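You operate a simulated robot arm through the tools that you are given. There is no shell and no other tool.

You run a simulated robot arm. Do the job below in one go: nothing can be reset, and whatever is moved stays where it is left.

TASK
Put things in order on the worktop by the fridge. At the end: the small white jar is on the red herb pot; the green tall oil bottle stands where the cream rice carton stood; the cream rice carton stands where the grey bowl stood; the grey bowl is on the blue frozen meal box; whatever was shut is shut again. Leave all else as you found it, and nothing knocked over.

Only the result counts: the job must be done as asked and must still hold three seconds after the hand-in. Knocking over, shifting, dropping, spilling or breaking anything else fails it.

THE ROBOT
A 5-joint arm with a two-finger parallel gripper, fixed in place. Base frame: the origin is at the foot of the arm, x ahead of it, y to its left, z up; the work surface is at about z = 0. Readings come in mm, rad, newtons and seconds.
With the tool pointing down near the work surface it reaches from about 260 to 600 mm from the base axis. Its first joint turns from -1.152 to 1.152 rad. The tool tilts only in the upright plane through the base axis and itself; it spins freely about its own axis. Payload 1.57 kg.
The tool frame sits at the grasp point between the pads (the TCP): z along the fingers, y along the line on which they close. The tips reach 30 mm beyond it. The gripper opens to 80 mm. The fingers are 17 mm wide and 12 mm thick; the gripper's body (40 by 82 mm) begins 80 mm behind the TCP.
Orientation is that of the tool frame in the base frame, as a unit quaternion [x, y, z, w]. With the fingers straight down and closing along the base's y, the tool's x points along the base's -x, its y along +y and its z along -z.

THE INTERFACE
- The arm moves only by the tool arm_command. Its argument "deltas" is a list of rows, each a list of 6 numbers: the shift along the tool's x, y, z in mm, then the turn, a rotation vector about the tool's x, y, z in rad. In form: [[tx, ty, tz, wx, wy, wz], ...]. A call has 1 to 20 rows; each row shifts and turns the commanded pose from where the row before left it, along the tool's axes as they then stand. "claw" is the gripper command, from -1 (shut) to 1 (fully open), values between in proportion, set as the call begins (left out, the last holds). A row lasts 0.2 s, in which the tool goes at most 50 mm and 0.15 rad; a call with a longer step from one row to the next is refused whole, and so is a gripper value outside its range. Where a pose cannot be reached the arm comes as near as it can. A force on the tool above 40 N (or 10 N above the force at the start of the call, whichever is more), or a blocked arm, ends the call early, and 0.2 s more pass. Each finger travels about 153 mm/s and halts on what it meets, pressing with about 36 N; the grip force reading is that of the motor and also rises with nothing between the fingers. The clock runs only during rows and for 0.2 s after the last one: add rows that do not move to give the fingers time. It gives the time, the measured TCP pose, the force on the tool (base axes), the opening and the grip force at its end, in the units of the frame above (readings bear some noise), with the torque about the TCP (base axes, N m) and any sound that the robot's microphone picked up.
- Cameras (640 x 400 px; columns grow to the right, rows downward): "scene" is fixed at [54.4, 407.8, 520.4]; the picture's right is [-0.55, -0.84, 0.00], its down [-0.55, 0.36, -0.75] and it looks along [0.63, -0.41, -0.66] (base axes); focal length 258 px, centre (320, 200). "wrist" rides on the gripper at [72, -7, -122] in the tool frame; the picture's right is [0.09, 1.00, 0.00], its down [-0.84, 0.08, -0.54] and it looks along [-0.54, 0.05, 0.84] (tool axes); focal length 238 px, centre (320, 200). There is no depth. A picture from a camera that has moved, and an enlarged one, comes with that camera's place and axes in the base frame and with its lens. The place of the scene camera against the robot may be out by one fixed shift of up to 12 mm in any direction.
- get_image(camera): a new picture of that camera. No time passes.
- enlarge(camera, box): a new picture of the part [left, top, right, bottom] of that camera's present view, enlarged. No time passes.
- hand_in(): hands the job in; it is judged then, once.

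Places have to be worked out from the pictures, the camera data and where the tool is seen. Open the gripper and draw the arm clear of the work before you hand the job in, unless the task says otherwise.

The tools are called as name(argument=value, ...) on one line, values as JSON. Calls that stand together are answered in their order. arm_command: Moves the arm, as the interface text tells. Its arguments: {"type":"object","properties":{"deltas":{"type":"array"},"claw":{"type":"number"}},"required":["deltas"]} The other tools are called the same way: get_image (camera) takes a picture; enlarge (camera, box) takes an enlarged picture of a part of a camera's view; hand_in () hands the job in.

At the start:

```text
time_s: 0.0
ee_pos: [343.4, 221.7, 343.5]
ee_rot: [0.0, 1.0, 0.0, 0.0]
contact_force: [-0.2, -0.2, -0.1]
torque: [0.0, 0.01, 0.0]
finger_gap: 80.0
finger_force: 0.1
```

scene: 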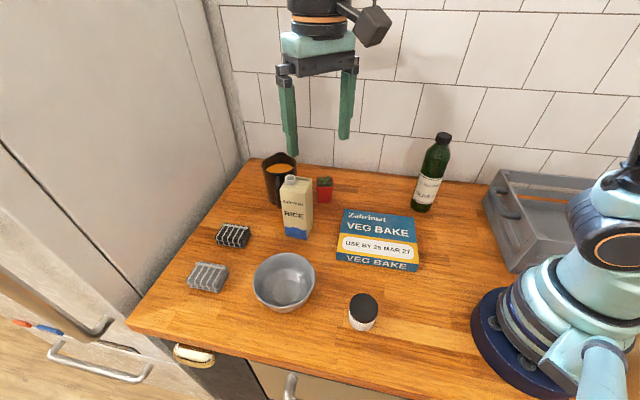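
wrist: 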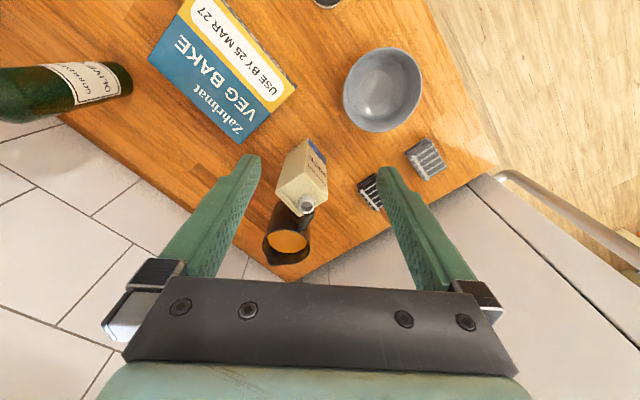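

I'll start by looking closely at the scene from both cameras before moving anything.

enlarge(camera="scene", box=[160, 120, 460, 350])

enlarge(camera="wrist", box=[140, 0, 500, 290])

get_image(camera="wrist")

```text
1.74 times, centred on (310, 235) of scene
camera zoom: at [54.4, 407.8, 520.4], right [-0.55, -0.84, 0.0], down [-0.55, 0.36, -0.75], along [0.63, -0.41, -0.66], focal length 449 px, centre (337, 139)
```

zoom: 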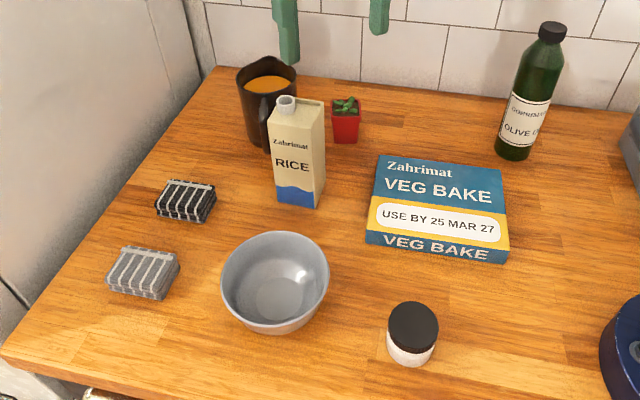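

```text
1.38 times, centred on (320, 145) of wrist
camera zoom: at [272.0, 215.7, 466.1], right [-0.09, 1.0, 0.0], down [0.84, 0.08, 0.54], along [0.54, 0.05, -0.84], focal length 329 px, centre (320, 276)
```

zoom: 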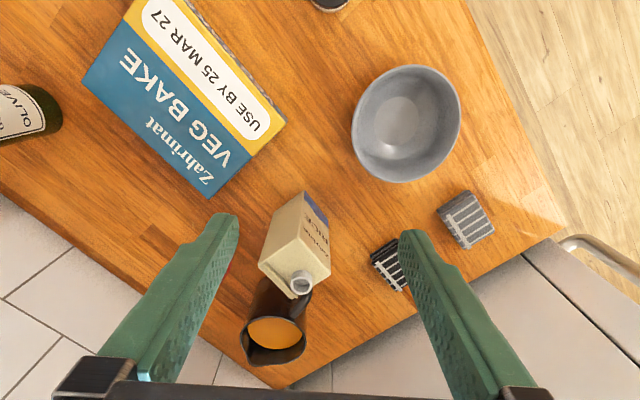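

```text
taken
camera wrist: at [272.0, 215.7, 466.1], right [-0.09, 1.0, 0.0], down [0.84, 0.08, 0.54], along [0.54, 0.05, -0.84], focal length 238 px, centre (320, 200)
```

wrist: 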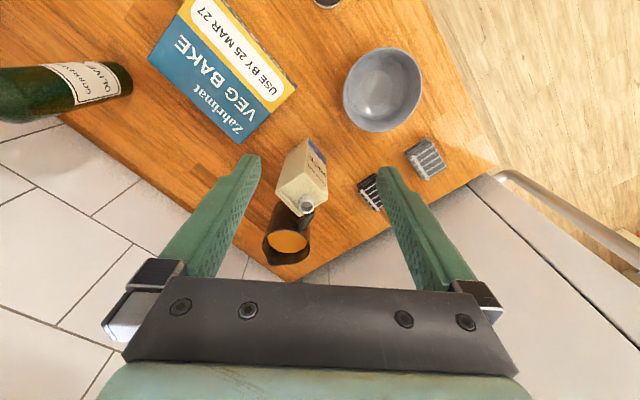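

The scene is clear: bowl, rice carton, mug with liquid, red pot, veg-bake box, bottle and jar all stand free. I'll triangulate with the wrist camera from several places, first going at the present height to above the bowl (about x 320, y 316).

arm_command(deltas=[[8, 31, 0, 0, 0, 0], [8, 31, 0, 0, 0, 0], [8, 32, 0, 0, 0, 0], [0, 0, 0, 0, 0, 0]], claw=1)

get_image(camera="wrist")

get_image(camera="scene")

```text
time_s: 1.0
ee_pos: [319.0, 314.0, 342.7]
ee_rot: [0.001, 1.0, 0.0, -0.001]
contact_force: [0.0, 0.3, -0.4]
torque: [0.01, -0.01, -0.01]
finger_gap: 79.9
finger_force: 0.0
```

```text
taken
camera wrist: at [247.2, 308.2, 466.1], right [-0.09, 1.0, 0.0], down [0.84, 0.08, 0.54], along [0.54, 0.05, -0.84], focal length 238 px, centre (320, 200)
```

wrist: 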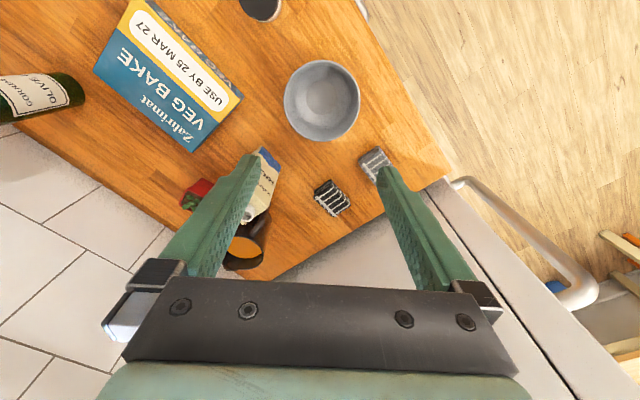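

```text
taken
```

scene: 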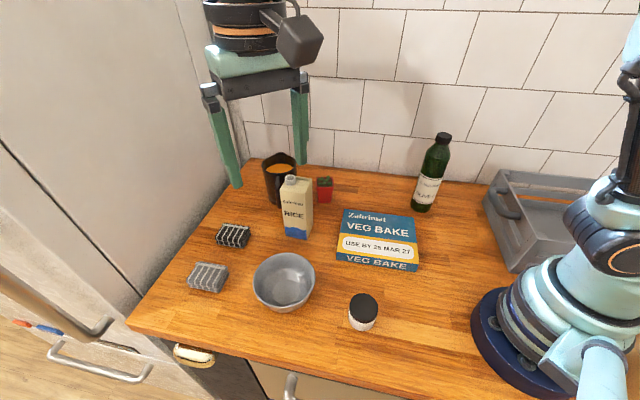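

enlarge(camera="wrist", box=[230, 0, 430, 160])

enlarge(camera="scene", box=[240, 220, 390, 340])

enlarge(camera="scene", box=[250, 130, 370, 250])

```text
2.50 times, centred on (330, 80) of wrist
camera zoom: at [247.2, 308.2, 466.1], right [-0.09, 1.0, 0.0], down [0.84, 0.08, 0.54], along [0.54, 0.05, -0.84], focal length 596 px, centre (295, 500)
```

zoom: 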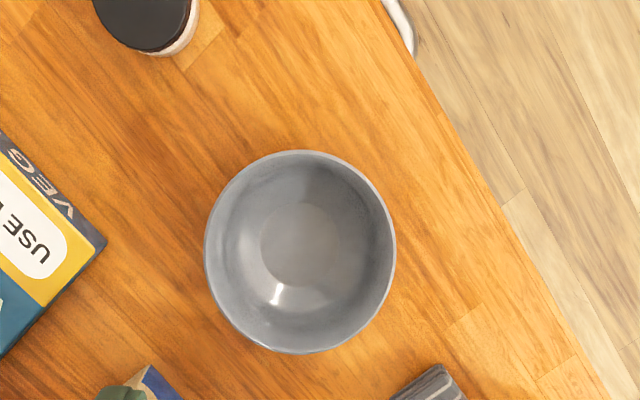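

```text
3.33 times, centred on (315, 280) of scene
camera zoom: at [54.4, 407.8, 520.4], right [-0.55, -0.84, 0.0], down [-0.55, 0.36, -0.75], along [0.63, -0.41, -0.66], focal length 861 px, centre (337, -67)
```

zoom: 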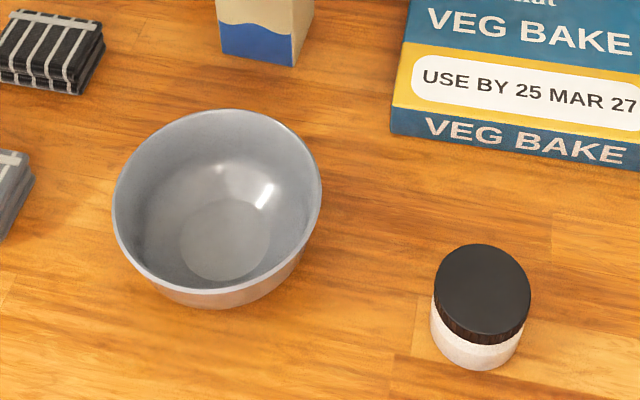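

```text
3.33 times, centred on (310, 190) of scene
camera zoom: at [54.4, 407.8, 520.4], right [-0.55, -0.84, 0.0], down [-0.55, 0.36, -0.75], along [0.63, -0.41, -0.66], focal length 861 px, centre (353, 233)
```

zoom: 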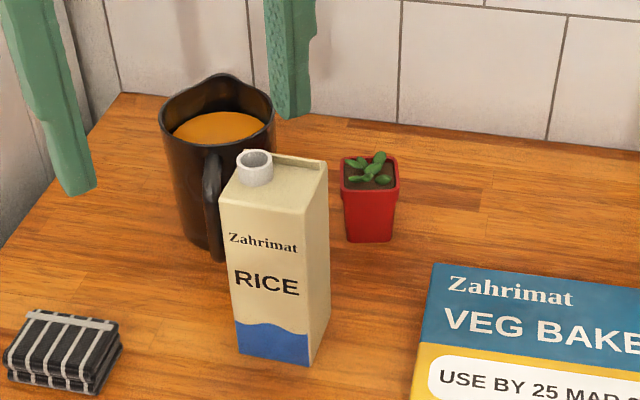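

The bowl's rim circle comes out at about (324, 319.5), about 123 mm across. Next I go above the carton and pot region to see them from overhead.

arm_command(deltas=[[-31, -27, 0, 0, 0, 0], [-31, -27, 0, 0, 0, 0], [-31, -27, 0, 0, 0, 0], [-31, -27, 0, 0, 0, 0], [0, 0, 0, 0, 0, 0]])

get_image(camera="wrist")

enlarge(camera="wrist", box=[200, 0, 440, 200])

```text
time_s: 2.2
ee_pos: [443.6, 206.6, 340.6]
ee_rot: [0.0, 1.0, 0.0, 0.0]
contact_force: [0.0, 0.6, 0.5]
torque: [0.01, 0.0, 0.0]
finger_gap: 79.7
finger_force: 0.2
```

```text
taken
camera wrist: at [371.4, 200.5, 463.9], right [-0.09, 1.0, 0.0], down [0.84, 0.08, 0.54], along [0.54, 0.05, -0.84], focal length 238 px, centre (320, 200)
```

wrist: 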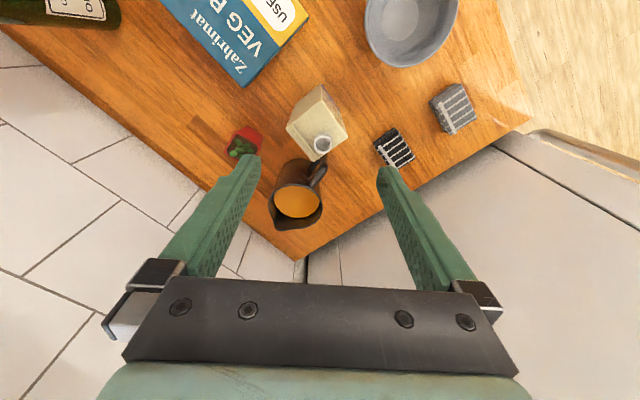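

```text
2.00 times, centred on (320, 100) of wrist
camera zoom: at [371.4, 200.5, 463.9], right [-0.09, 1.0, 0.0], down [0.84, 0.08, 0.54], along [0.54, 0.05, -0.84], focal length 477 px, centre (320, 400)
```

zoom: 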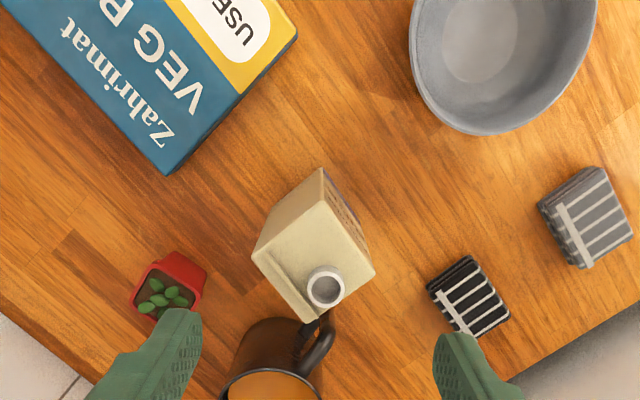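

The carton top is a square of about 57 mm turned some 43°, centred near (464, 205), about 155 mm tall. I'll go on to the pot and get a closer overhead look at it.

arm_command(deltas=[[-20, -44, 0, 0, 0, 0], [-20, -44, 0, 0, 0, 0], [-20, -44, 0, 0, 0, 0], [0, 0, 0, 0, 0, 0]])

get_image(camera="wrist")

enlarge(camera="wrist", box=[260, 50, 440, 170])

enlarge(camera="wrist", box=[60, 0, 340, 170])

```text
time_s: 3.2
ee_pos: [503.3, 76.1, 343.8]
ee_rot: [-0.001, 1.0, 0.0, 0.0]
contact_force: [-0.6, -0.7, -0.5]
torque: [0.02, -0.04, -0.06]
finger_gap: 80.1
finger_force: 0.1
```

```text
taken
camera wrist: at [432.1, 70.7, 467.4], right [-0.09, 1.0, 0.0], down [0.84, 0.08, 0.54], along [0.54, 0.05, -0.84], focal length 238 px, centre (320, 200)
```

wrist: 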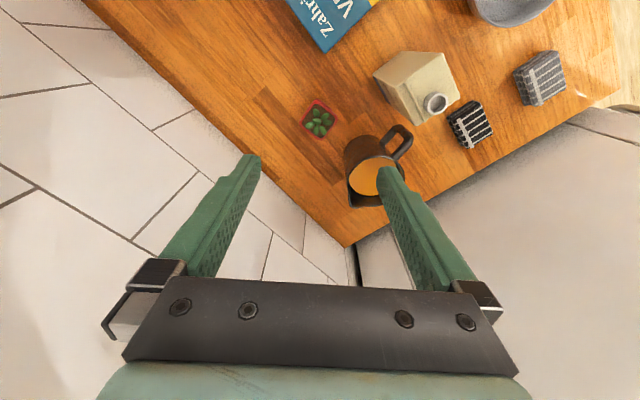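

```text
3.33 times, centred on (350, 110) of wrist
camera zoom: at [432.1, 70.7, 467.4], right [-0.09, 1.0, 0.0], down [0.84, 0.08, 0.54], along [0.54, 0.05, -0.84], focal length 794 px, centre (220, 500)
```

zoom: 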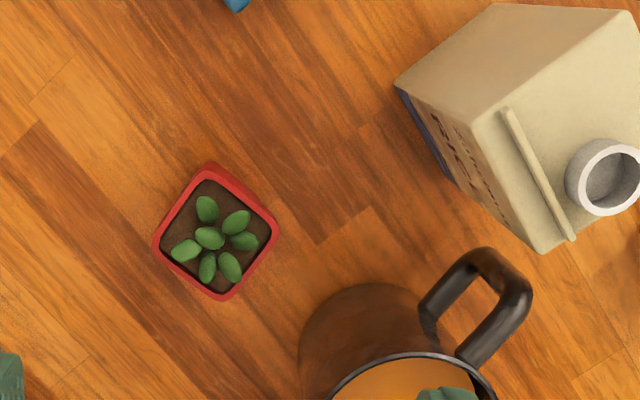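

```text
2.29 times, centred on (200, 85) of wrist
camera zoom: at [432.1, 70.7, 467.4], right [-0.09, 1.0, 0.0], down [0.84, 0.08, 0.54], along [0.54, 0.05, -0.84], focal length 545 px, centre (594, 463)
```

zoom: 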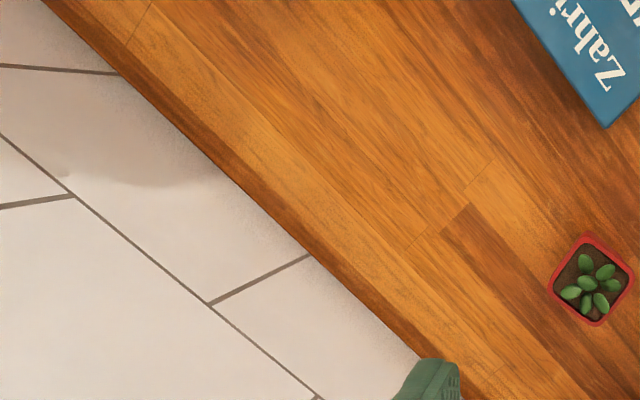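

The pot sits near (538, 78), about 48 mm square and about 55 mm tall. Now I'll look at the bottle and the box.

arm_command(deltas=[[31, -36, 0, 0, 0, 0], [31, -36, 0, 0, 0, 0], [31, -36, 0, 0, 0, 0], [31, -36, 0, 0, 0, 0], [31, -36, 0, 0, 0, 0], [0, 0, 0, 0, 0, 0]])

get_image(camera="wrist")

enlarge(camera="wrist", box=[190, 20, 410, 160])

get_image(camera="scene")

```text
time_s: 4.6
ee_pos: [348.7, -104.3, 343.3]
ee_rot: [0.0, 1.0, 0.0, 0.0]
contact_force: [0.1, -0.7, -0.4]
torque: [-0.03, 0.0, 0.02]
finger_gap: 79.9
finger_force: 0.0
```

```text
taken
camera wrist: at [276.9, -111.4, 466.6], right [-0.09, 1.0, 0.0], down [0.84, 0.08, 0.54], along [0.54, 0.05, -0.84], focal length 238 px, centre (320, 200)
```

wrist: 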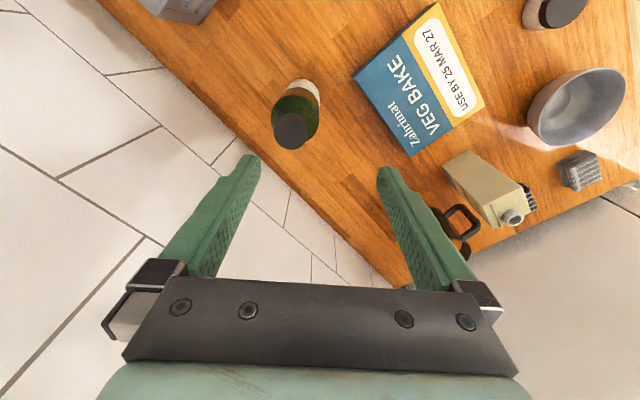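

```text
2.86 times, centred on (300, 90) of wrist
camera zoom: at [276.9, -111.4, 466.6], right [-0.09, 1.0, 0.0], down [0.84, 0.08, 0.54], along [0.54, 0.05, -0.84], focal length 681 px, centre (377, 514)
```

zoom: 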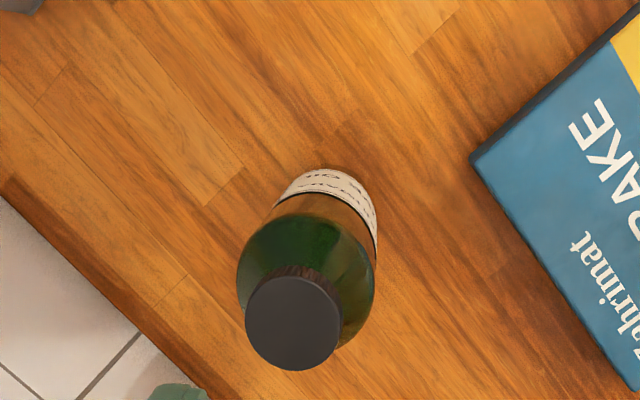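

```text
taken
```

scene: 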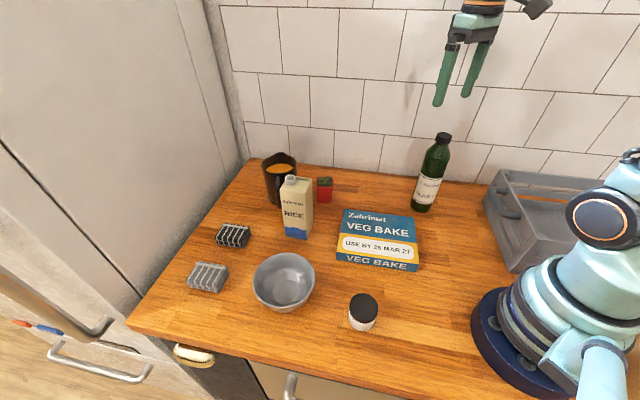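

The bottle stands near (347, -132), about 240 mm tall, with a black cap about 32 mm across. Next I look at the box from above its centre.

arm_command(deltas=[[10, 44, 0, 0, 0, 0], [10, 44, 0, 0, 0, 0], [10, 44, 0, 0, 0, 0], [0, 42, 0, 0, 0, 0], [0, 0, 0, 0, 0, 0]])

get_image(camera="wrist")

enlarge(camera="wrist", box=[200, 0, 440, 180])

```text
time_s: 5.8
ee_pos: [319.4, 70.5, 344.7]
ee_rot: [0.0, 1.0, 0.0, 0.0]
contact_force: [0.4, 0.2, 0.2]
torque: [0.02, 0.01, -0.03]
finger_gap: 80.0
finger_force: 0.0
```

```text
taken
camera wrist: at [247.8, 64.3, 467.4], right [-0.09, 1.0, 0.0], down [0.84, 0.08, 0.54], along [0.54, 0.05, -0.84], focal length 238 px, centre (320, 200)
```

wrist: 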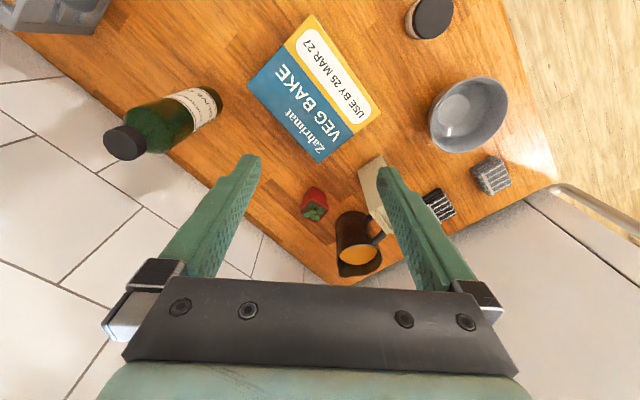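

```text
2.22 times, centred on (320, 90) of wrist
camera zoom: at [247.8, 64.3, 467.4], right [-0.09, 1.0, 0.0], down [0.84, 0.08, 0.54], along [0.54, 0.05, -0.84], focal length 530 px, centre (320, 444)
```

zoom: 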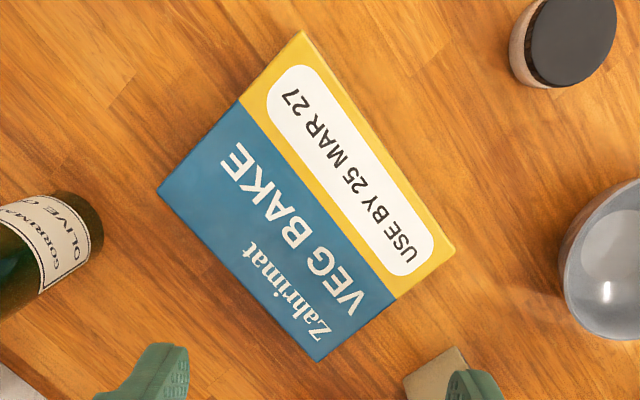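

The box is 182 × 145 mm centred near (325, 64), about 30 mm high. Now the jar: I go above it for a closer look.

arm_command(deltas=[[25, 36, 0, 0, 0, 0], [25, 36, 0, 0, 0, 0], [25, 36, 0, 0, 0, 0], [25, 36, 0, 0, 0, 0], [0, 0, 0, 0, 0, 0]])

get_image(camera="wrist")

enlarge(camera="wrist", box=[220, 0, 420, 160])

```text
time_s: 7.0
ee_pos: [218.3, 215.6, 342.6]
ee_rot: [0.0, 1.0, 0.0, 0.0]
contact_force: [-0.2, -1.1, -0.2]
torque: [-0.04, 0.0, 0.0]
finger_gap: 80.0
finger_force: 0.0
```

```text
taken
camera wrist: at [146.1, 208.1, 465.6], right [-0.09, 1.0, 0.0], down [0.84, 0.08, 0.54], along [0.54, 0.05, -0.84], focal length 238 px, centre (320, 200)
```

wrist: 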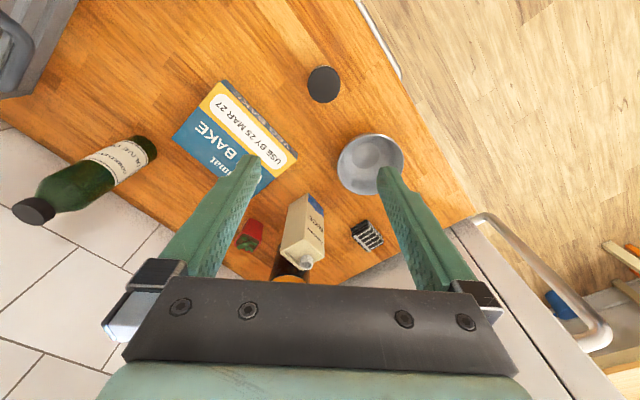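

```text
2.50 times, centred on (320, 80) of wrist
camera zoom: at [146.1, 208.1, 465.6], right [-0.09, 1.0, 0.0], down [0.84, 0.08, 0.54], along [0.54, 0.05, -0.84], focal length 596 px, centre (320, 500)
```

zoom: 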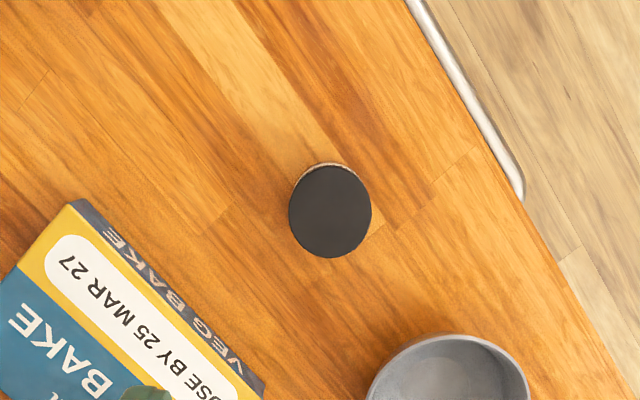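

The jar is at about (196, 219), about 52 mm across and 50 mm tall. Before gripping the bowl I want its wall profile, so I zoom in on it in the scene view.

enlarge(camera="scene", box=[244, 240, 324, 320])

enlarge(camera="scene", box=[300, 160, 350, 210])

enlarge(camera="wrist", box=[320, 110, 420, 210])

```text
5.00 times, centred on (284, 280) of scene
camera zoom: at [54.4, 407.8, 520.4], right [-0.55, -0.84, 0.0], down [-0.55, 0.36, -0.75], along [0.63, -0.41, -0.66], focal length 1292 px, centre (500, -200)
```

zoom: 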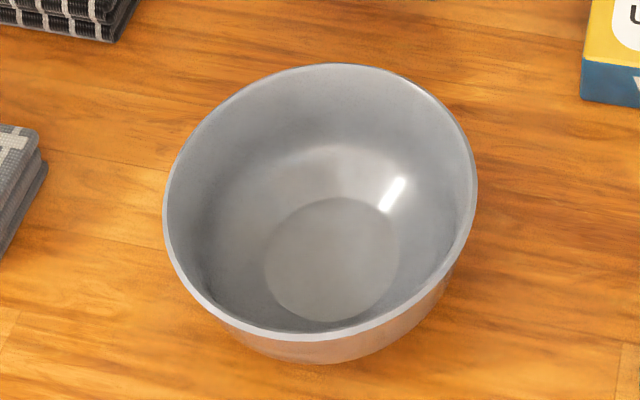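

```text
8.00 times, centred on (325, 185) of scene
camera zoom: at [54.4, 407.8, 520.4], right [-0.55, -0.84, 0.0], down [-0.55, 0.36, -0.75], along [0.63, -0.41, -0.66], focal length 2067 px, centre (280, 320)
```

zoom: 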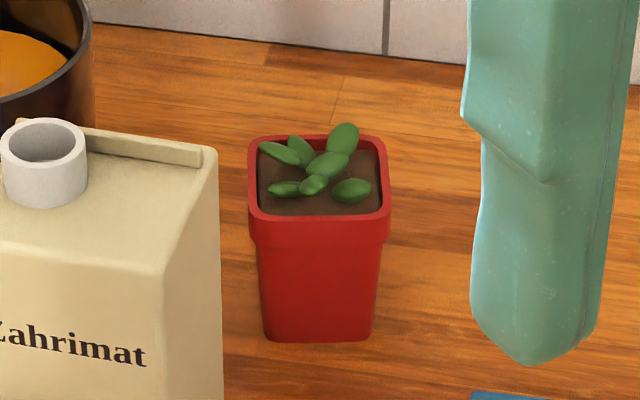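

```text
4.00 times, centred on (370, 160) of wrist
camera zoom: at [146.1, 208.1, 465.6], right [-0.09, 1.0, 0.0], down [0.84, 0.08, 0.54], along [0.54, 0.05, -0.84], focal length 953 px, centre (120, 360)
```

zoom: 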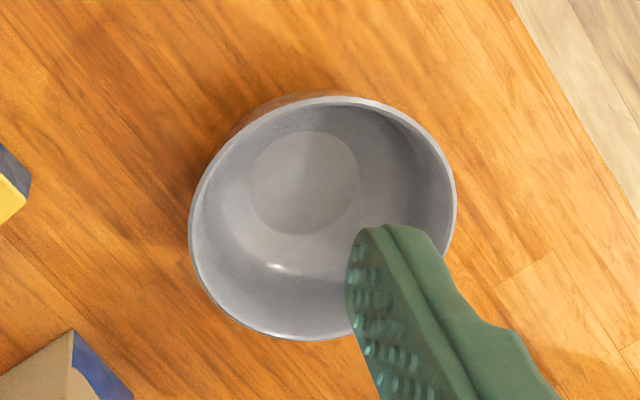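

The bowl has a rounded, steep wall, so I'll grip its far rim (away from the base) with the fingers closing radially. I move above that spot with a yaw of about 45.5° and down to TCP z = 180 for a closer look.

arm_command(deltas=[[-30.1, 29.9, 0, 0, 0, 0], [-30.1, 29.9, 0, 0, 0, 0], [-30.1, 29.9, 0, 0, 0, 0], [-30.1, 29.9, 0, 0, 0, 0], [-30.2, 29.7, 0, 0, 0, 0], [0, 0, 27.25, 0, 0, 0.13233], [0, 0, 27.25, 0, 0, 0.13233], [0, 0, 27.25, 0, 0, 0.13233], [0, 0, 27.25, 0, 0, 0.13233], [0, 0, 27.25, 0, 0, 0.13233], [0, 0, 27.25, 0, 0, 0.13233], [0, 0, 0, 0, 0, 0]])

get_image(camera="wrist")

get_image(camera="scene")

```text
time_s: 9.6
ee_pos: [369.6, 364.5, 181.1]
ee_rot: [0.387, 0.922, 0.0, 0.0]
contact_force: [-0.1, -0.1, -0.2]
torque: [-0.02, -0.01, 0.0]
finger_gap: 79.9
finger_force: 0.0
```

```text
taken
camera wrist: at [314.4, 410.6, 302.9], right [0.65, 0.76, 0.0], down [0.64, -0.54, 0.54], along [0.41, -0.35, -0.84], focal length 238 px, centre (320, 200)
```

wrist: 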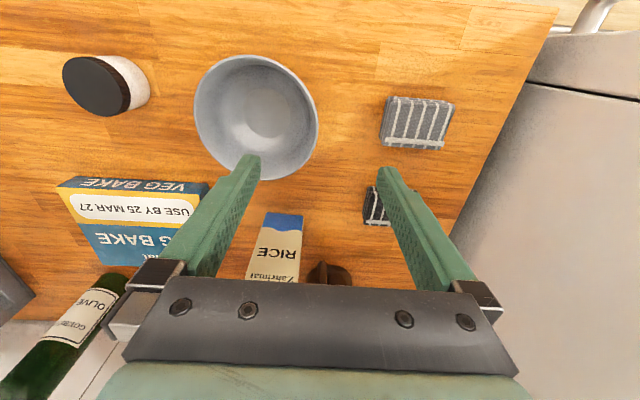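

```text
taken
```

scene: 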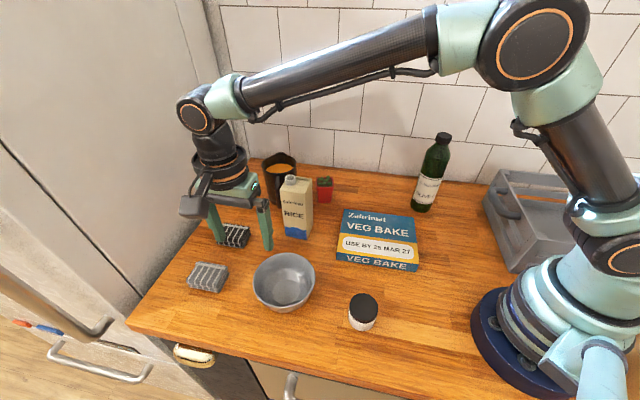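

enlarge(camera="wrist", box=[180, 40, 340, 190])

enlarge(camera="scene", box=[180, 160, 330, 320])

```text
2.67 times, centred on (260, 115) of wrist
camera zoom: at [314.4, 410.6, 302.9], right [0.65, 0.76, 0.0], down [0.64, -0.54, 0.54], along [0.41, -0.35, -0.84], focal length 636 px, centre (480, 427)
```

zoom: 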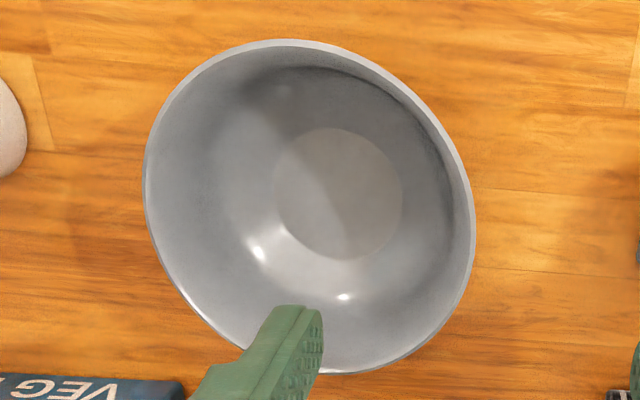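

```text
2.50 times, centred on (255, 240) of scene
camera zoom: at [54.4, 407.8, 520.4], right [-0.55, -0.84, 0.0], down [-0.55, 0.36, -0.75], along [0.63, -0.41, -0.66], focal length 646 px, centre (482, 100)
```

zoom: 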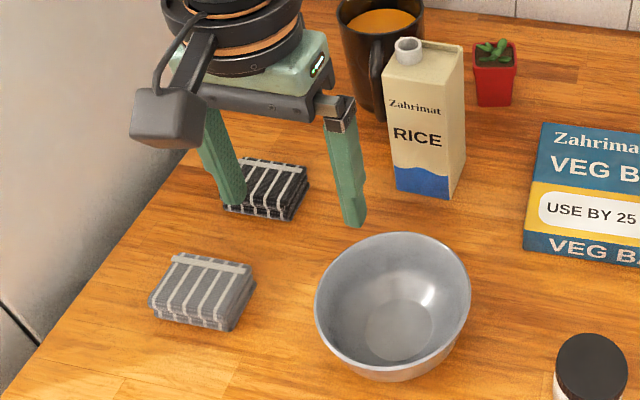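

The bowl's rim is about 61 mm up and its centre still comes out near (324.5, 319.5). I descend to TCP z = 100 over the far rim, tilt the fingers 12° inward to follow the wall, and check.

arm_command(deltas=[[0, 2.75, 40, 0, 0, 0], [0, 2.75, 40, 0, 0, 0], [0, 0, 0, 0.105, 0, 0], [0, 0, 0, 0.105, 0, 0], [0, 0, 0, 0, 0, 0]])

get_image(camera="wrist")

enlarge(camera="scene", box=[200, 190, 350, 320])

```text
time_s: 10.8
ee_pos: [373.4, 366.9, 100.7]
ee_rot: [0.385, 0.917, -0.097, -0.041]
contact_force: [-0.1, 0.0, 0.8]
torque: [0.0, 0.0, -0.01]
finger_gap: 80.0
finger_force: 0.1
```

```text
taken
camera wrist: at [336.5, 431.5, 221.6], right [0.63, 0.75, -0.21], down [0.72, -0.46, 0.51], along [0.29, -0.47, -0.83], focal length 238 px, centre (320, 200)
```

wrist: 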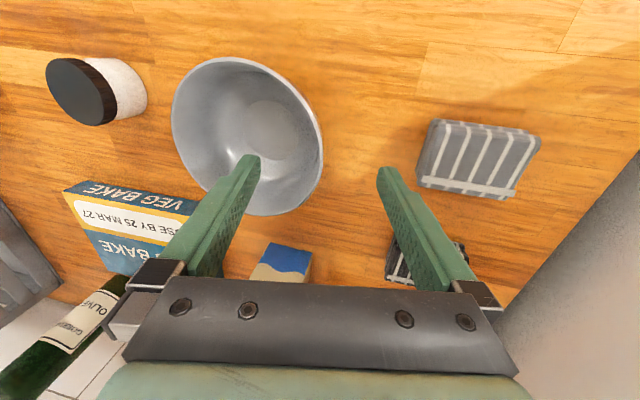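

```text
3.08 times, centred on (275, 255) of scene
camera zoom: at [54.4, 407.8, 520.4], right [-0.55, -0.84, 0.0], down [-0.55, 0.36, -0.75], along [0.63, -0.41, -0.66], focal length 795 px, centre (458, 31)
```

zoom: 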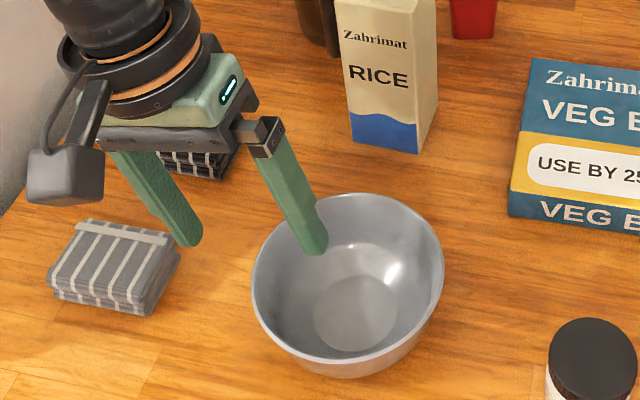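

The rim passes midway between the fingers, outer finger clear of the grey sponge. I slide 27 mm down along the tool axis so that the tips bracket the wall about 18 mm deep.

arm_command(deltas=[[0, 0, 9, 0, 0, 0], [0, 0, 9, 0, 0, 0], [0, 0, 9, 0, 0, 0], [0, 0, 0, 0, 0, 0]])

get_image(camera="wrist")

enlarge(camera="scene", box=[220, 220, 330, 320])

```text
time_s: 11.8
ee_pos: [369.8, 362.8, 73.6]
ee_rot: [0.384, 0.917, -0.097, -0.04]
contact_force: [-1.1, 0.0, -1.2]
torque: [-0.01, 0.02, -0.02]
finger_gap: 80.1
finger_force: 0.0
```

```text
taken
camera wrist: at [332.6, 427.9, 194.8], right [0.63, 0.75, -0.21], down [0.72, -0.46, 0.51], along [0.29, -0.47, -0.83], focal length 238 px, centre (320, 200)
```

wrist: 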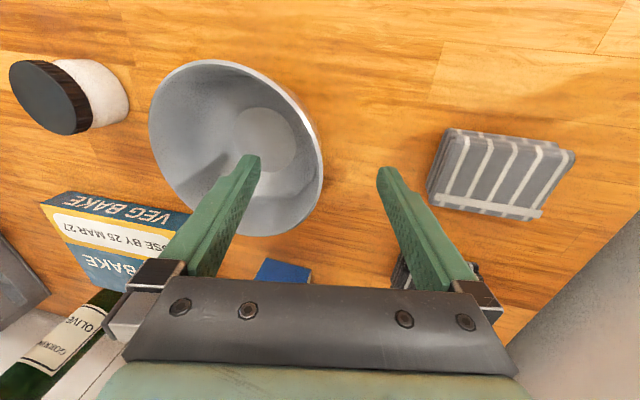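

```text
4.00 times, centred on (275, 270) of scene
camera zoom: at [54.4, 407.8, 520.4], right [-0.55, -0.84, 0.0], down [-0.55, 0.36, -0.75], along [0.63, -0.41, -0.66], focal length 1033 px, centre (500, -80)
```

zoom: 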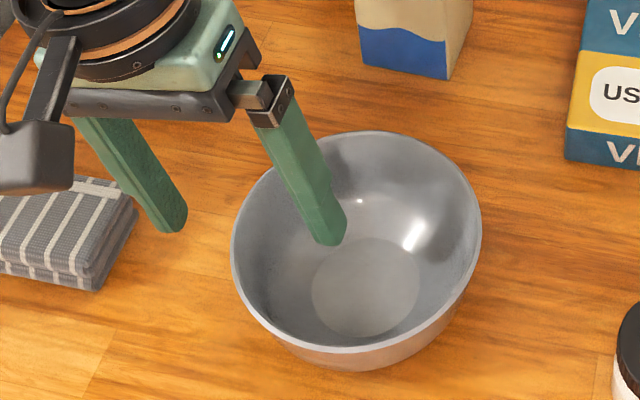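

Inner finger is inside the bowl, outer finger outside, no contact. I close part way first (about 14 mm gap), then fully, and check the gap reading.

arm_command(deltas=[[0, 0, 0, 0, 0, 0], [0, 0, 0, 0, 0, 0], [0, 0, 0, 0, 0, 0]], claw=-0.65)

arm_command(deltas=[[0, 0, 0, 0, 0, 0], [0, 0, 0, 0, 0, 0], [0, 0, 0, 0, 0, 0], [0, 0, 0, 0, 0, 0]], claw=-1)

get_image(camera="wrist")

enlarge(camera="scene", box=[220, 220, 330, 320])

```text
time_s: 12.6
ee_pos: [368.8, 362.0, 73.7]
ee_rot: [0.385, 0.917, -0.096, -0.04]
contact_force: [-0.3, -0.1, 0.4]
torque: [0.01, 0.0, 0.01]
finger_gap: 13.9
finger_force: 0.0
```

```text
time_s: 13.6
ee_pos: [369.4, 363.1, 73.6]
ee_rot: [0.384, 0.917, -0.096, -0.04]
contact_force: [1.3, -2.5, 12.1]
torque: [-0.82, -0.03, 0.07]
finger_gap: 3.9
finger_force: 24.6
```

```text
taken
camera wrist: at [332.8, 428.0, 195.7], right [0.63, 0.75, -0.21], down [0.72, -0.46, 0.51], along [0.29, -0.47, -0.83], focal length 238 px, centre (320, 200)
```

wrist: 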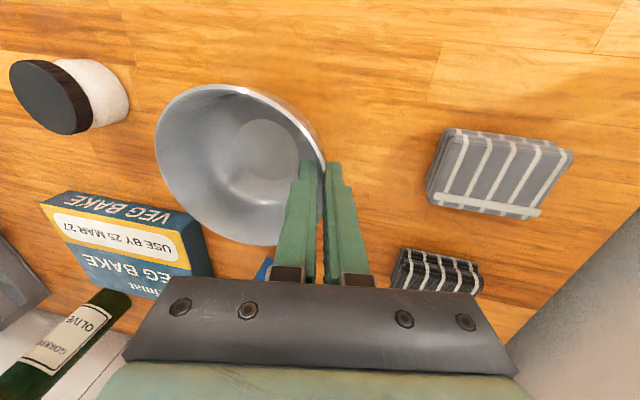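

```text
4.00 times, centred on (275, 270) of scene
camera zoom: at [54.4, 407.8, 520.4], right [-0.55, -0.84, 0.0], down [-0.55, 0.36, -0.75], along [0.63, -0.41, -0.66], focal length 1033 px, centre (500, -80)
```

zoom: 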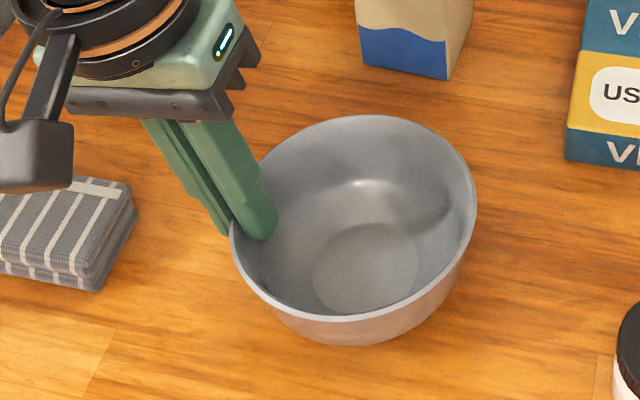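

The fingers hold the wall (gap 3.9 mm), but the bowl seems to have shifted or tipped a little. I look closer before lifting.

enlarge(camera="wrist", box=[140, 60, 360, 260])

enlarge(camera="scene", box=[245, 240, 315, 310])

```text
2.00 times, centred on (250, 160) of wrist
camera zoom: at [332.8, 428.0, 195.7], right [0.63, 0.75, -0.21], down [0.72, -0.46, 0.51], along [0.29, -0.47, -0.83], focal length 477 px, centre (460, 280)
```

zoom: 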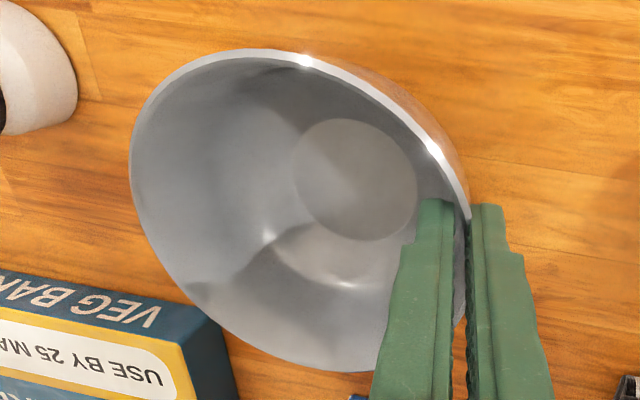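

```text
5.71 times, centred on (280, 275) of scene
camera zoom: at [54.4, 407.8, 520.4], right [-0.55, -0.84, 0.0], down [-0.55, 0.36, -0.75], along [0.63, -0.41, -0.66], focal length 1476 px, centre (549, -229)
```

zoom: 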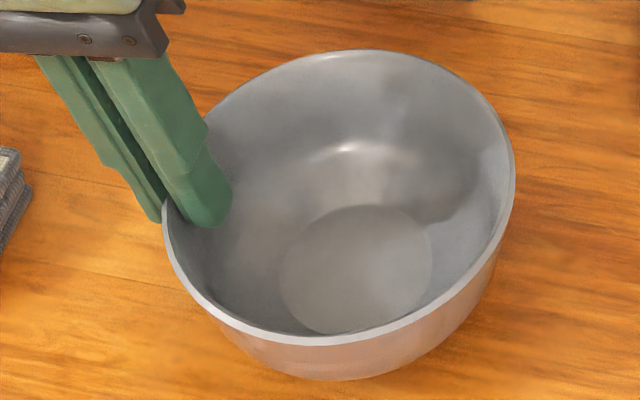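

The bowl is slightly tipped but held on its rim. I lift it straight up 30 mm slowly to see how it hangs.

arm_command(deltas=[[0, -2.08, -9.78, 0, 0, 0], [0, -2.08, -9.78, 0, 0, 0], [0, -2.08, -9.78, 0, 0, 0], [0, 0, 0, 0, 0, 0], [0, 0, 0, 0, 0, 0]])

get_image(camera="wrist")

enlarge(camera="scene", box=[200, 190, 350, 320])

```text
time_s: 14.8
ee_pos: [369.4, 363.8, 104.0]
ee_rot: [0.385, 0.917, -0.097, -0.04]
contact_force: [-0.3, 0.3, -1.1]
torque: [0.09, -0.02, -0.03]
finger_gap: 3.2
finger_force: 24.4
```

```text
taken
camera wrist: at [332.5, 427.9, 225.6], right [0.63, 0.75, -0.21], down [0.72, -0.46, 0.51], along [0.29, -0.47, -0.83], focal length 238 px, centre (320, 200)
```

wrist: 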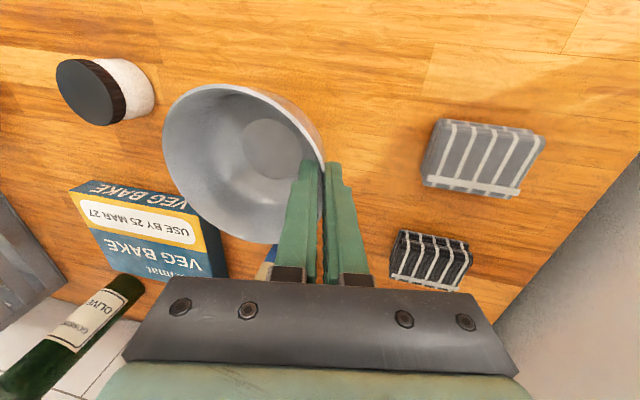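

```text
3.08 times, centred on (275, 255) of scene
camera zoom: at [54.4, 407.8, 520.4], right [-0.55, -0.84, 0.0], down [-0.55, 0.36, -0.75], along [0.63, -0.41, -0.66], focal length 795 px, centre (458, 31)
```

zoom: 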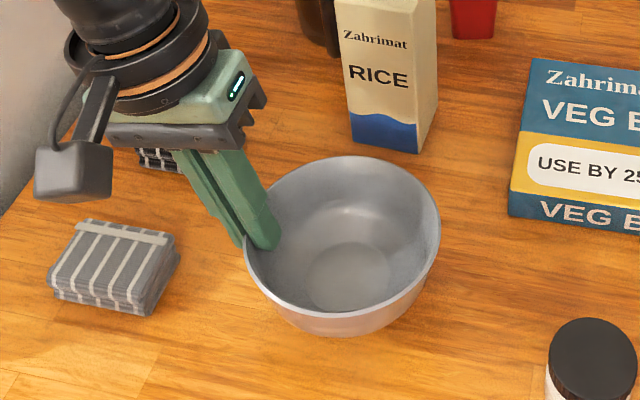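

enlarge(camera="wrist", box=[140, 60, 360, 260])

enlarge(camera="scene", box=[240, 220, 330, 310])

```text
2.00 times, centred on (250, 160) of wrist
camera zoom: at [332.5, 427.9, 225.6], right [0.63, 0.75, -0.21], down [0.72, -0.46, 0.51], along [0.29, -0.47, -0.83], focal length 477 px, centre (460, 280)
```

zoom: 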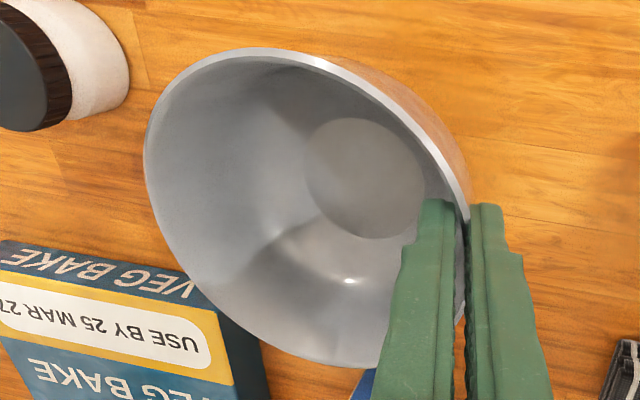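

```text
4.44 times, centred on (285, 265) of scene
camera zoom: at [54.4, 407.8, 520.4], right [-0.55, -0.84, 0.0], down [-0.55, 0.36, -0.75], along [0.63, -0.41, -0.66], focal length 1148 px, centre (476, -89)
```

zoom: 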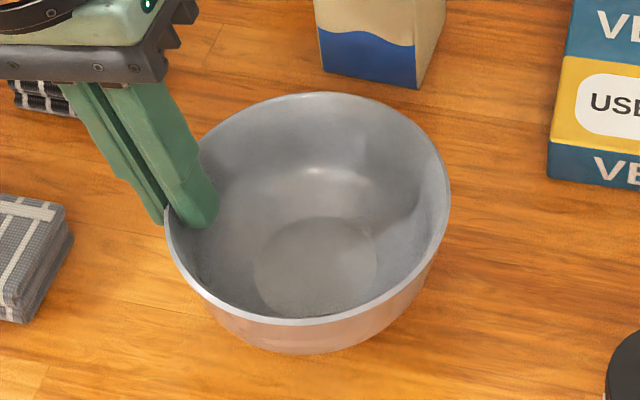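

The bowl hangs nearly level (tilt about 3°), light and firmly held; its centre now is about 61 mm inward and 12 mm clockwise of the TCP. I lift to TCP z = 260 to clear the carton, then swing round towards the box keeping the tilt in the radial plane.

arm_command(deltas=[[0, -5.42, -25.43, 0, 0, 0], [0, -5.42, -25.43, 0, 0, 0], [0, -5.42, -25.43, 0, 0, 0], [0, -5.42, -25.43, 0, 0, 0], [0, -5.42, -25.43, 0, 0, 0], [0, -5.42, -25.43, 0, 0, 0], [0, 0, 0, 0, 0, 0]])

arm_command(deltas=[[-19.84, -9.16, 1.95, 0, 0.00814, 0.03816], [-19.49, -9.15, 1.95, 0, 0.00814, 0.03816], [-19.15, -9.14, 1.95, 0, 0.00814, 0.03816], [-18.8, -9.14, 1.95, 0, 0.00814, 0.03816], [-18.44, -9.13, 1.95, 0, 0.00814, 0.03816], [-18.09, -9.12, 1.95, 0, 0.00814, 0.03816], [-17.74, -9.12, 1.95, 0, 0.00814, 0.03816], [-17.39, -9.11, 1.95, 0, 0.00814, 0.03816], [-17.04, -9.11, 1.94, 0, 0.00814, 0.03816], [-16.69, -9.11, 1.94, 0, 0.00814, 0.03816], [-16.34, -9.1, 1.94, 0, 0.00814, 0.03816], [-15.99, -9.09, 1.94, 0, 0.00814, 0.03816], [-15.64, -9.09, 1.94, 0, 0.00814, 0.03816], [-15.29, -9.08, 1.94, 0, 0.00814, 0.03816], [0, 0, 0, 0, 0, 0]])

get_image(camera="wrist")

get_image(camera="scene")

```text
time_s: 16.4
ee_pos: [368.5, 364.6, 261.1]
ee_rot: [0.384, 0.917, -0.097, -0.041]
contact_force: [0.4, 0.4, -2.5]
torque: [0.06, -0.1, 0.0]
finger_gap: 3.4
finger_force: 24.2
```

```text
time_s: 19.6
ee_pos: [380.8, 90.8, 259.8]
ee_rot: [0.619, 0.779, -0.082, -0.066]
contact_force: [-0.2, 0.7, -1.6]
torque: [0.03, -0.13, 0.02]
finger_gap: 3.5
finger_force: 24.3
```

```text
taken
camera wrist: at [383.3, 165.0, 380.4], right [0.93, 0.31, -0.21], down [0.37, -0.77, 0.51], along [0.0, -0.56, -0.83], focal length 238 px, centre (320, 200)
```

wrist: 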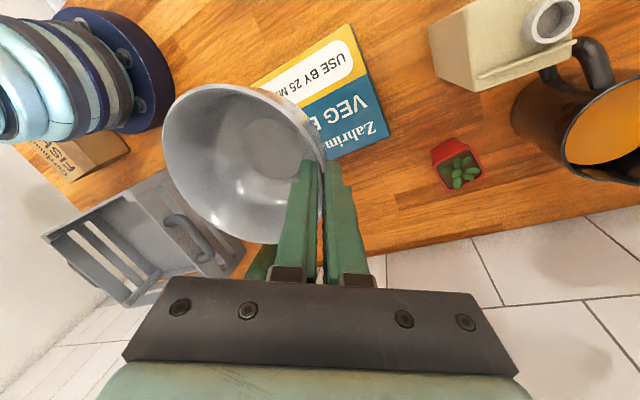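

```text
taken
```

scene: 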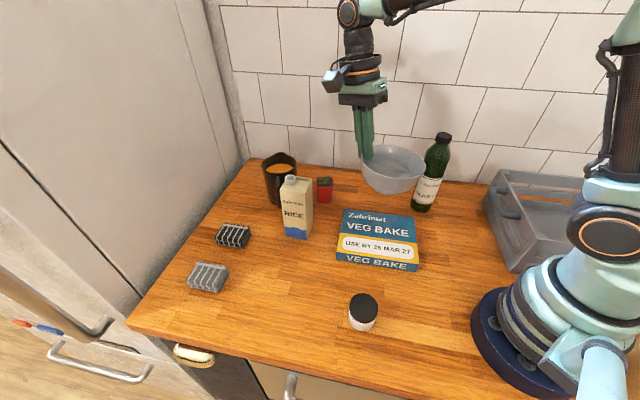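

The swing ended where planned, (381, 90, 260). I check how level the bowl hangs before lowering.

enlarge(camera="scene", box=[330, 110, 450, 220])

enlarge(camera="wrist", box=[150, 70, 350, 260])

```text
3.64 times, centred on (390, 165) of scene
camera zoom: at [54.4, 407.8, 520.4], right [-0.55, -0.84, 0.0], down [-0.55, 0.36, -0.75], along [0.63, -0.41, -0.66], focal length 940 px, centre (66, 327)
```

zoom: 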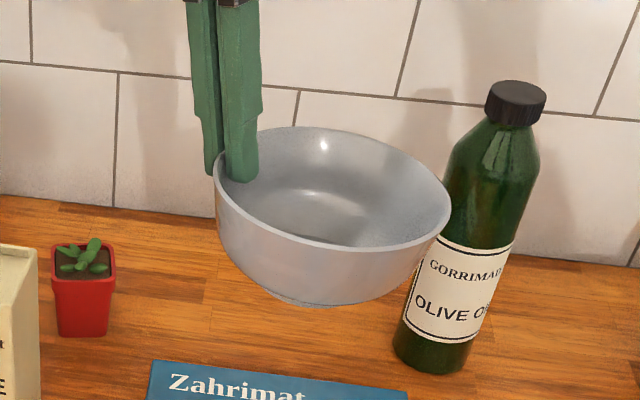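

```text
2.11 times, centred on (250, 165) of wrist
camera zoom: at [383.3, 165.0, 380.4], right [0.93, 0.31, -0.21], down [0.37, -0.77, 0.51], along [0.0, -0.56, -0.83], focal length 502 px, centre (467, 274)
```

zoom: 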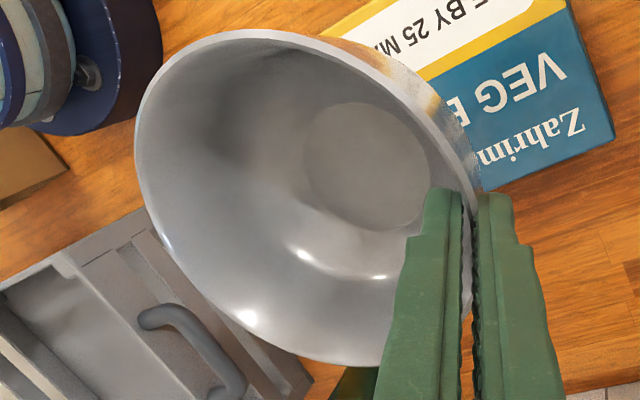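

The bowl hangs level. I lower it straight to TCP z = 125, some 15–20 mm above the box, and check the position over the box.

arm_command(deltas=[[0, 4.69, 22.0, 0, 0, 0], [0, 4.69, 22.0, 0, 0, 0], [0, 4.69, 22.0, 0, 0, 0], [0, 4.69, 22.0, 0, 0, 0], [0, 4.69, 22.0, 0, 0, 0], [0, 4.69, 22.0, 0, 0, 0], [0, 0, 0, 0, 0, 0]])

get_image(camera="wrist")

enlarge(camera="scene", box=[310, 170, 450, 290])

```text
time_s: 21.2
ee_pos: [382.5, 92.4, 125.8]
ee_rot: [0.618, 0.779, -0.082, -0.064]
contact_force: [-0.1, 1.0, -1.0]
torque: [0.09, -0.08, 0.01]
finger_gap: 3.5
finger_force: 24.1
```

```text
taken
camera wrist: at [384.4, 166.2, 246.1], right [0.93, 0.31, -0.21], down [0.37, -0.77, 0.51], along [0.0, -0.56, -0.83], focal length 238 px, centre (320, 200)
```

wrist: 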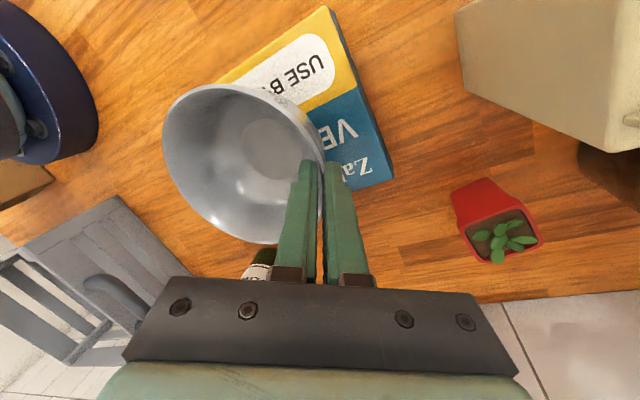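

```text
3.33 times, centred on (380, 230) of scene
camera zoom: at [54.4, 407.8, 520.4], right [-0.55, -0.84, 0.0], down [-0.55, 0.36, -0.75], along [0.63, -0.41, -0.66], focal length 861 px, centre (120, 100)
```

zoom: 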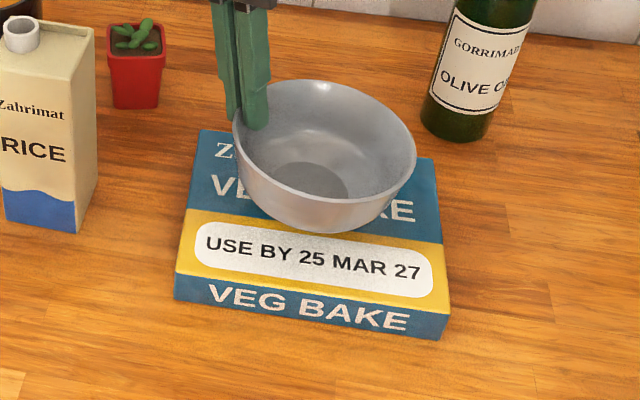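

The bowl sits centred above the box. I lower in small steps and watch the vertical force for touchdown.

arm_command(deltas=[[0, 0.625, 2.93, 0, 0, 0], [0, 0.625, 2.93, 0, 0, 0], [0, 0.625, 2.93, 0, 0, 0], [0, 0, 0, 0, 0, 0]])

enlarge(camera="scene", box=[310, 170, 450, 290])

```text
time_s: 22.2
ee_pos: [381.1, 90.8, 117.2]
ee_rot: [0.618, 0.779, -0.083, -0.066]
contact_force: [-0.6, -0.3, -1.8]
torque: [0.03, -0.08, -0.01]
finger_gap: 3.2
finger_force: 24.6
```

```text
3.33 times, centred on (380, 230) of scene
camera zoom: at [54.4, 407.8, 520.4], right [-0.55, -0.84, 0.0], down [-0.55, 0.36, -0.75], along [0.63, -0.41, -0.66], focal length 861 px, centre (120, 100)
```

zoom: 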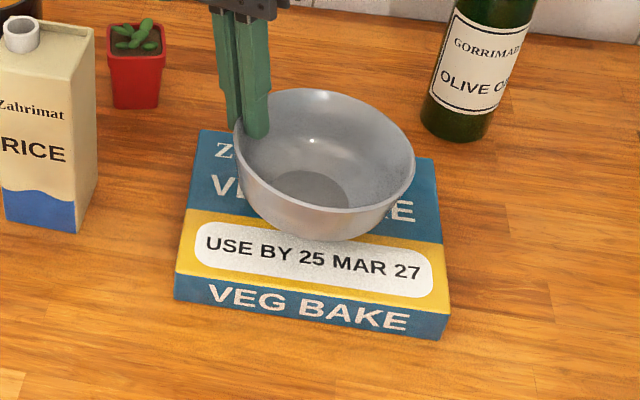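

arm_command(deltas=[[0, 0.42, 1.96, 0, 0, 0], [0, 0.42, 1.96, 0, 0, 0], [0, 0, 0, 0, 0, 0]])

arm_command(deltas=[[0, 0.42, 1.96, 0, 0, 0], [0, 0, 0, 0, 0, 0]])

```text
time_s: 23.0
ee_pos: [382.1, 90.8, 114.1]
ee_rot: [0.618, 0.779, -0.081, -0.065]
contact_force: [-0.4, 0.4, -1.7]
torque: [0.03, -0.1, 0.0]
finger_gap: 3.1
finger_force: 24.2
```

```text
time_s: 23.6
ee_pos: [382.2, 88.9, 109.7]
ee_rot: [0.618, 0.779, -0.082, -0.065]
contact_force: [0.4, 1.0, 3.0]
torque: [-0.16, 0.08, 0.01]
finger_gap: 3.4
finger_force: 25.0
```

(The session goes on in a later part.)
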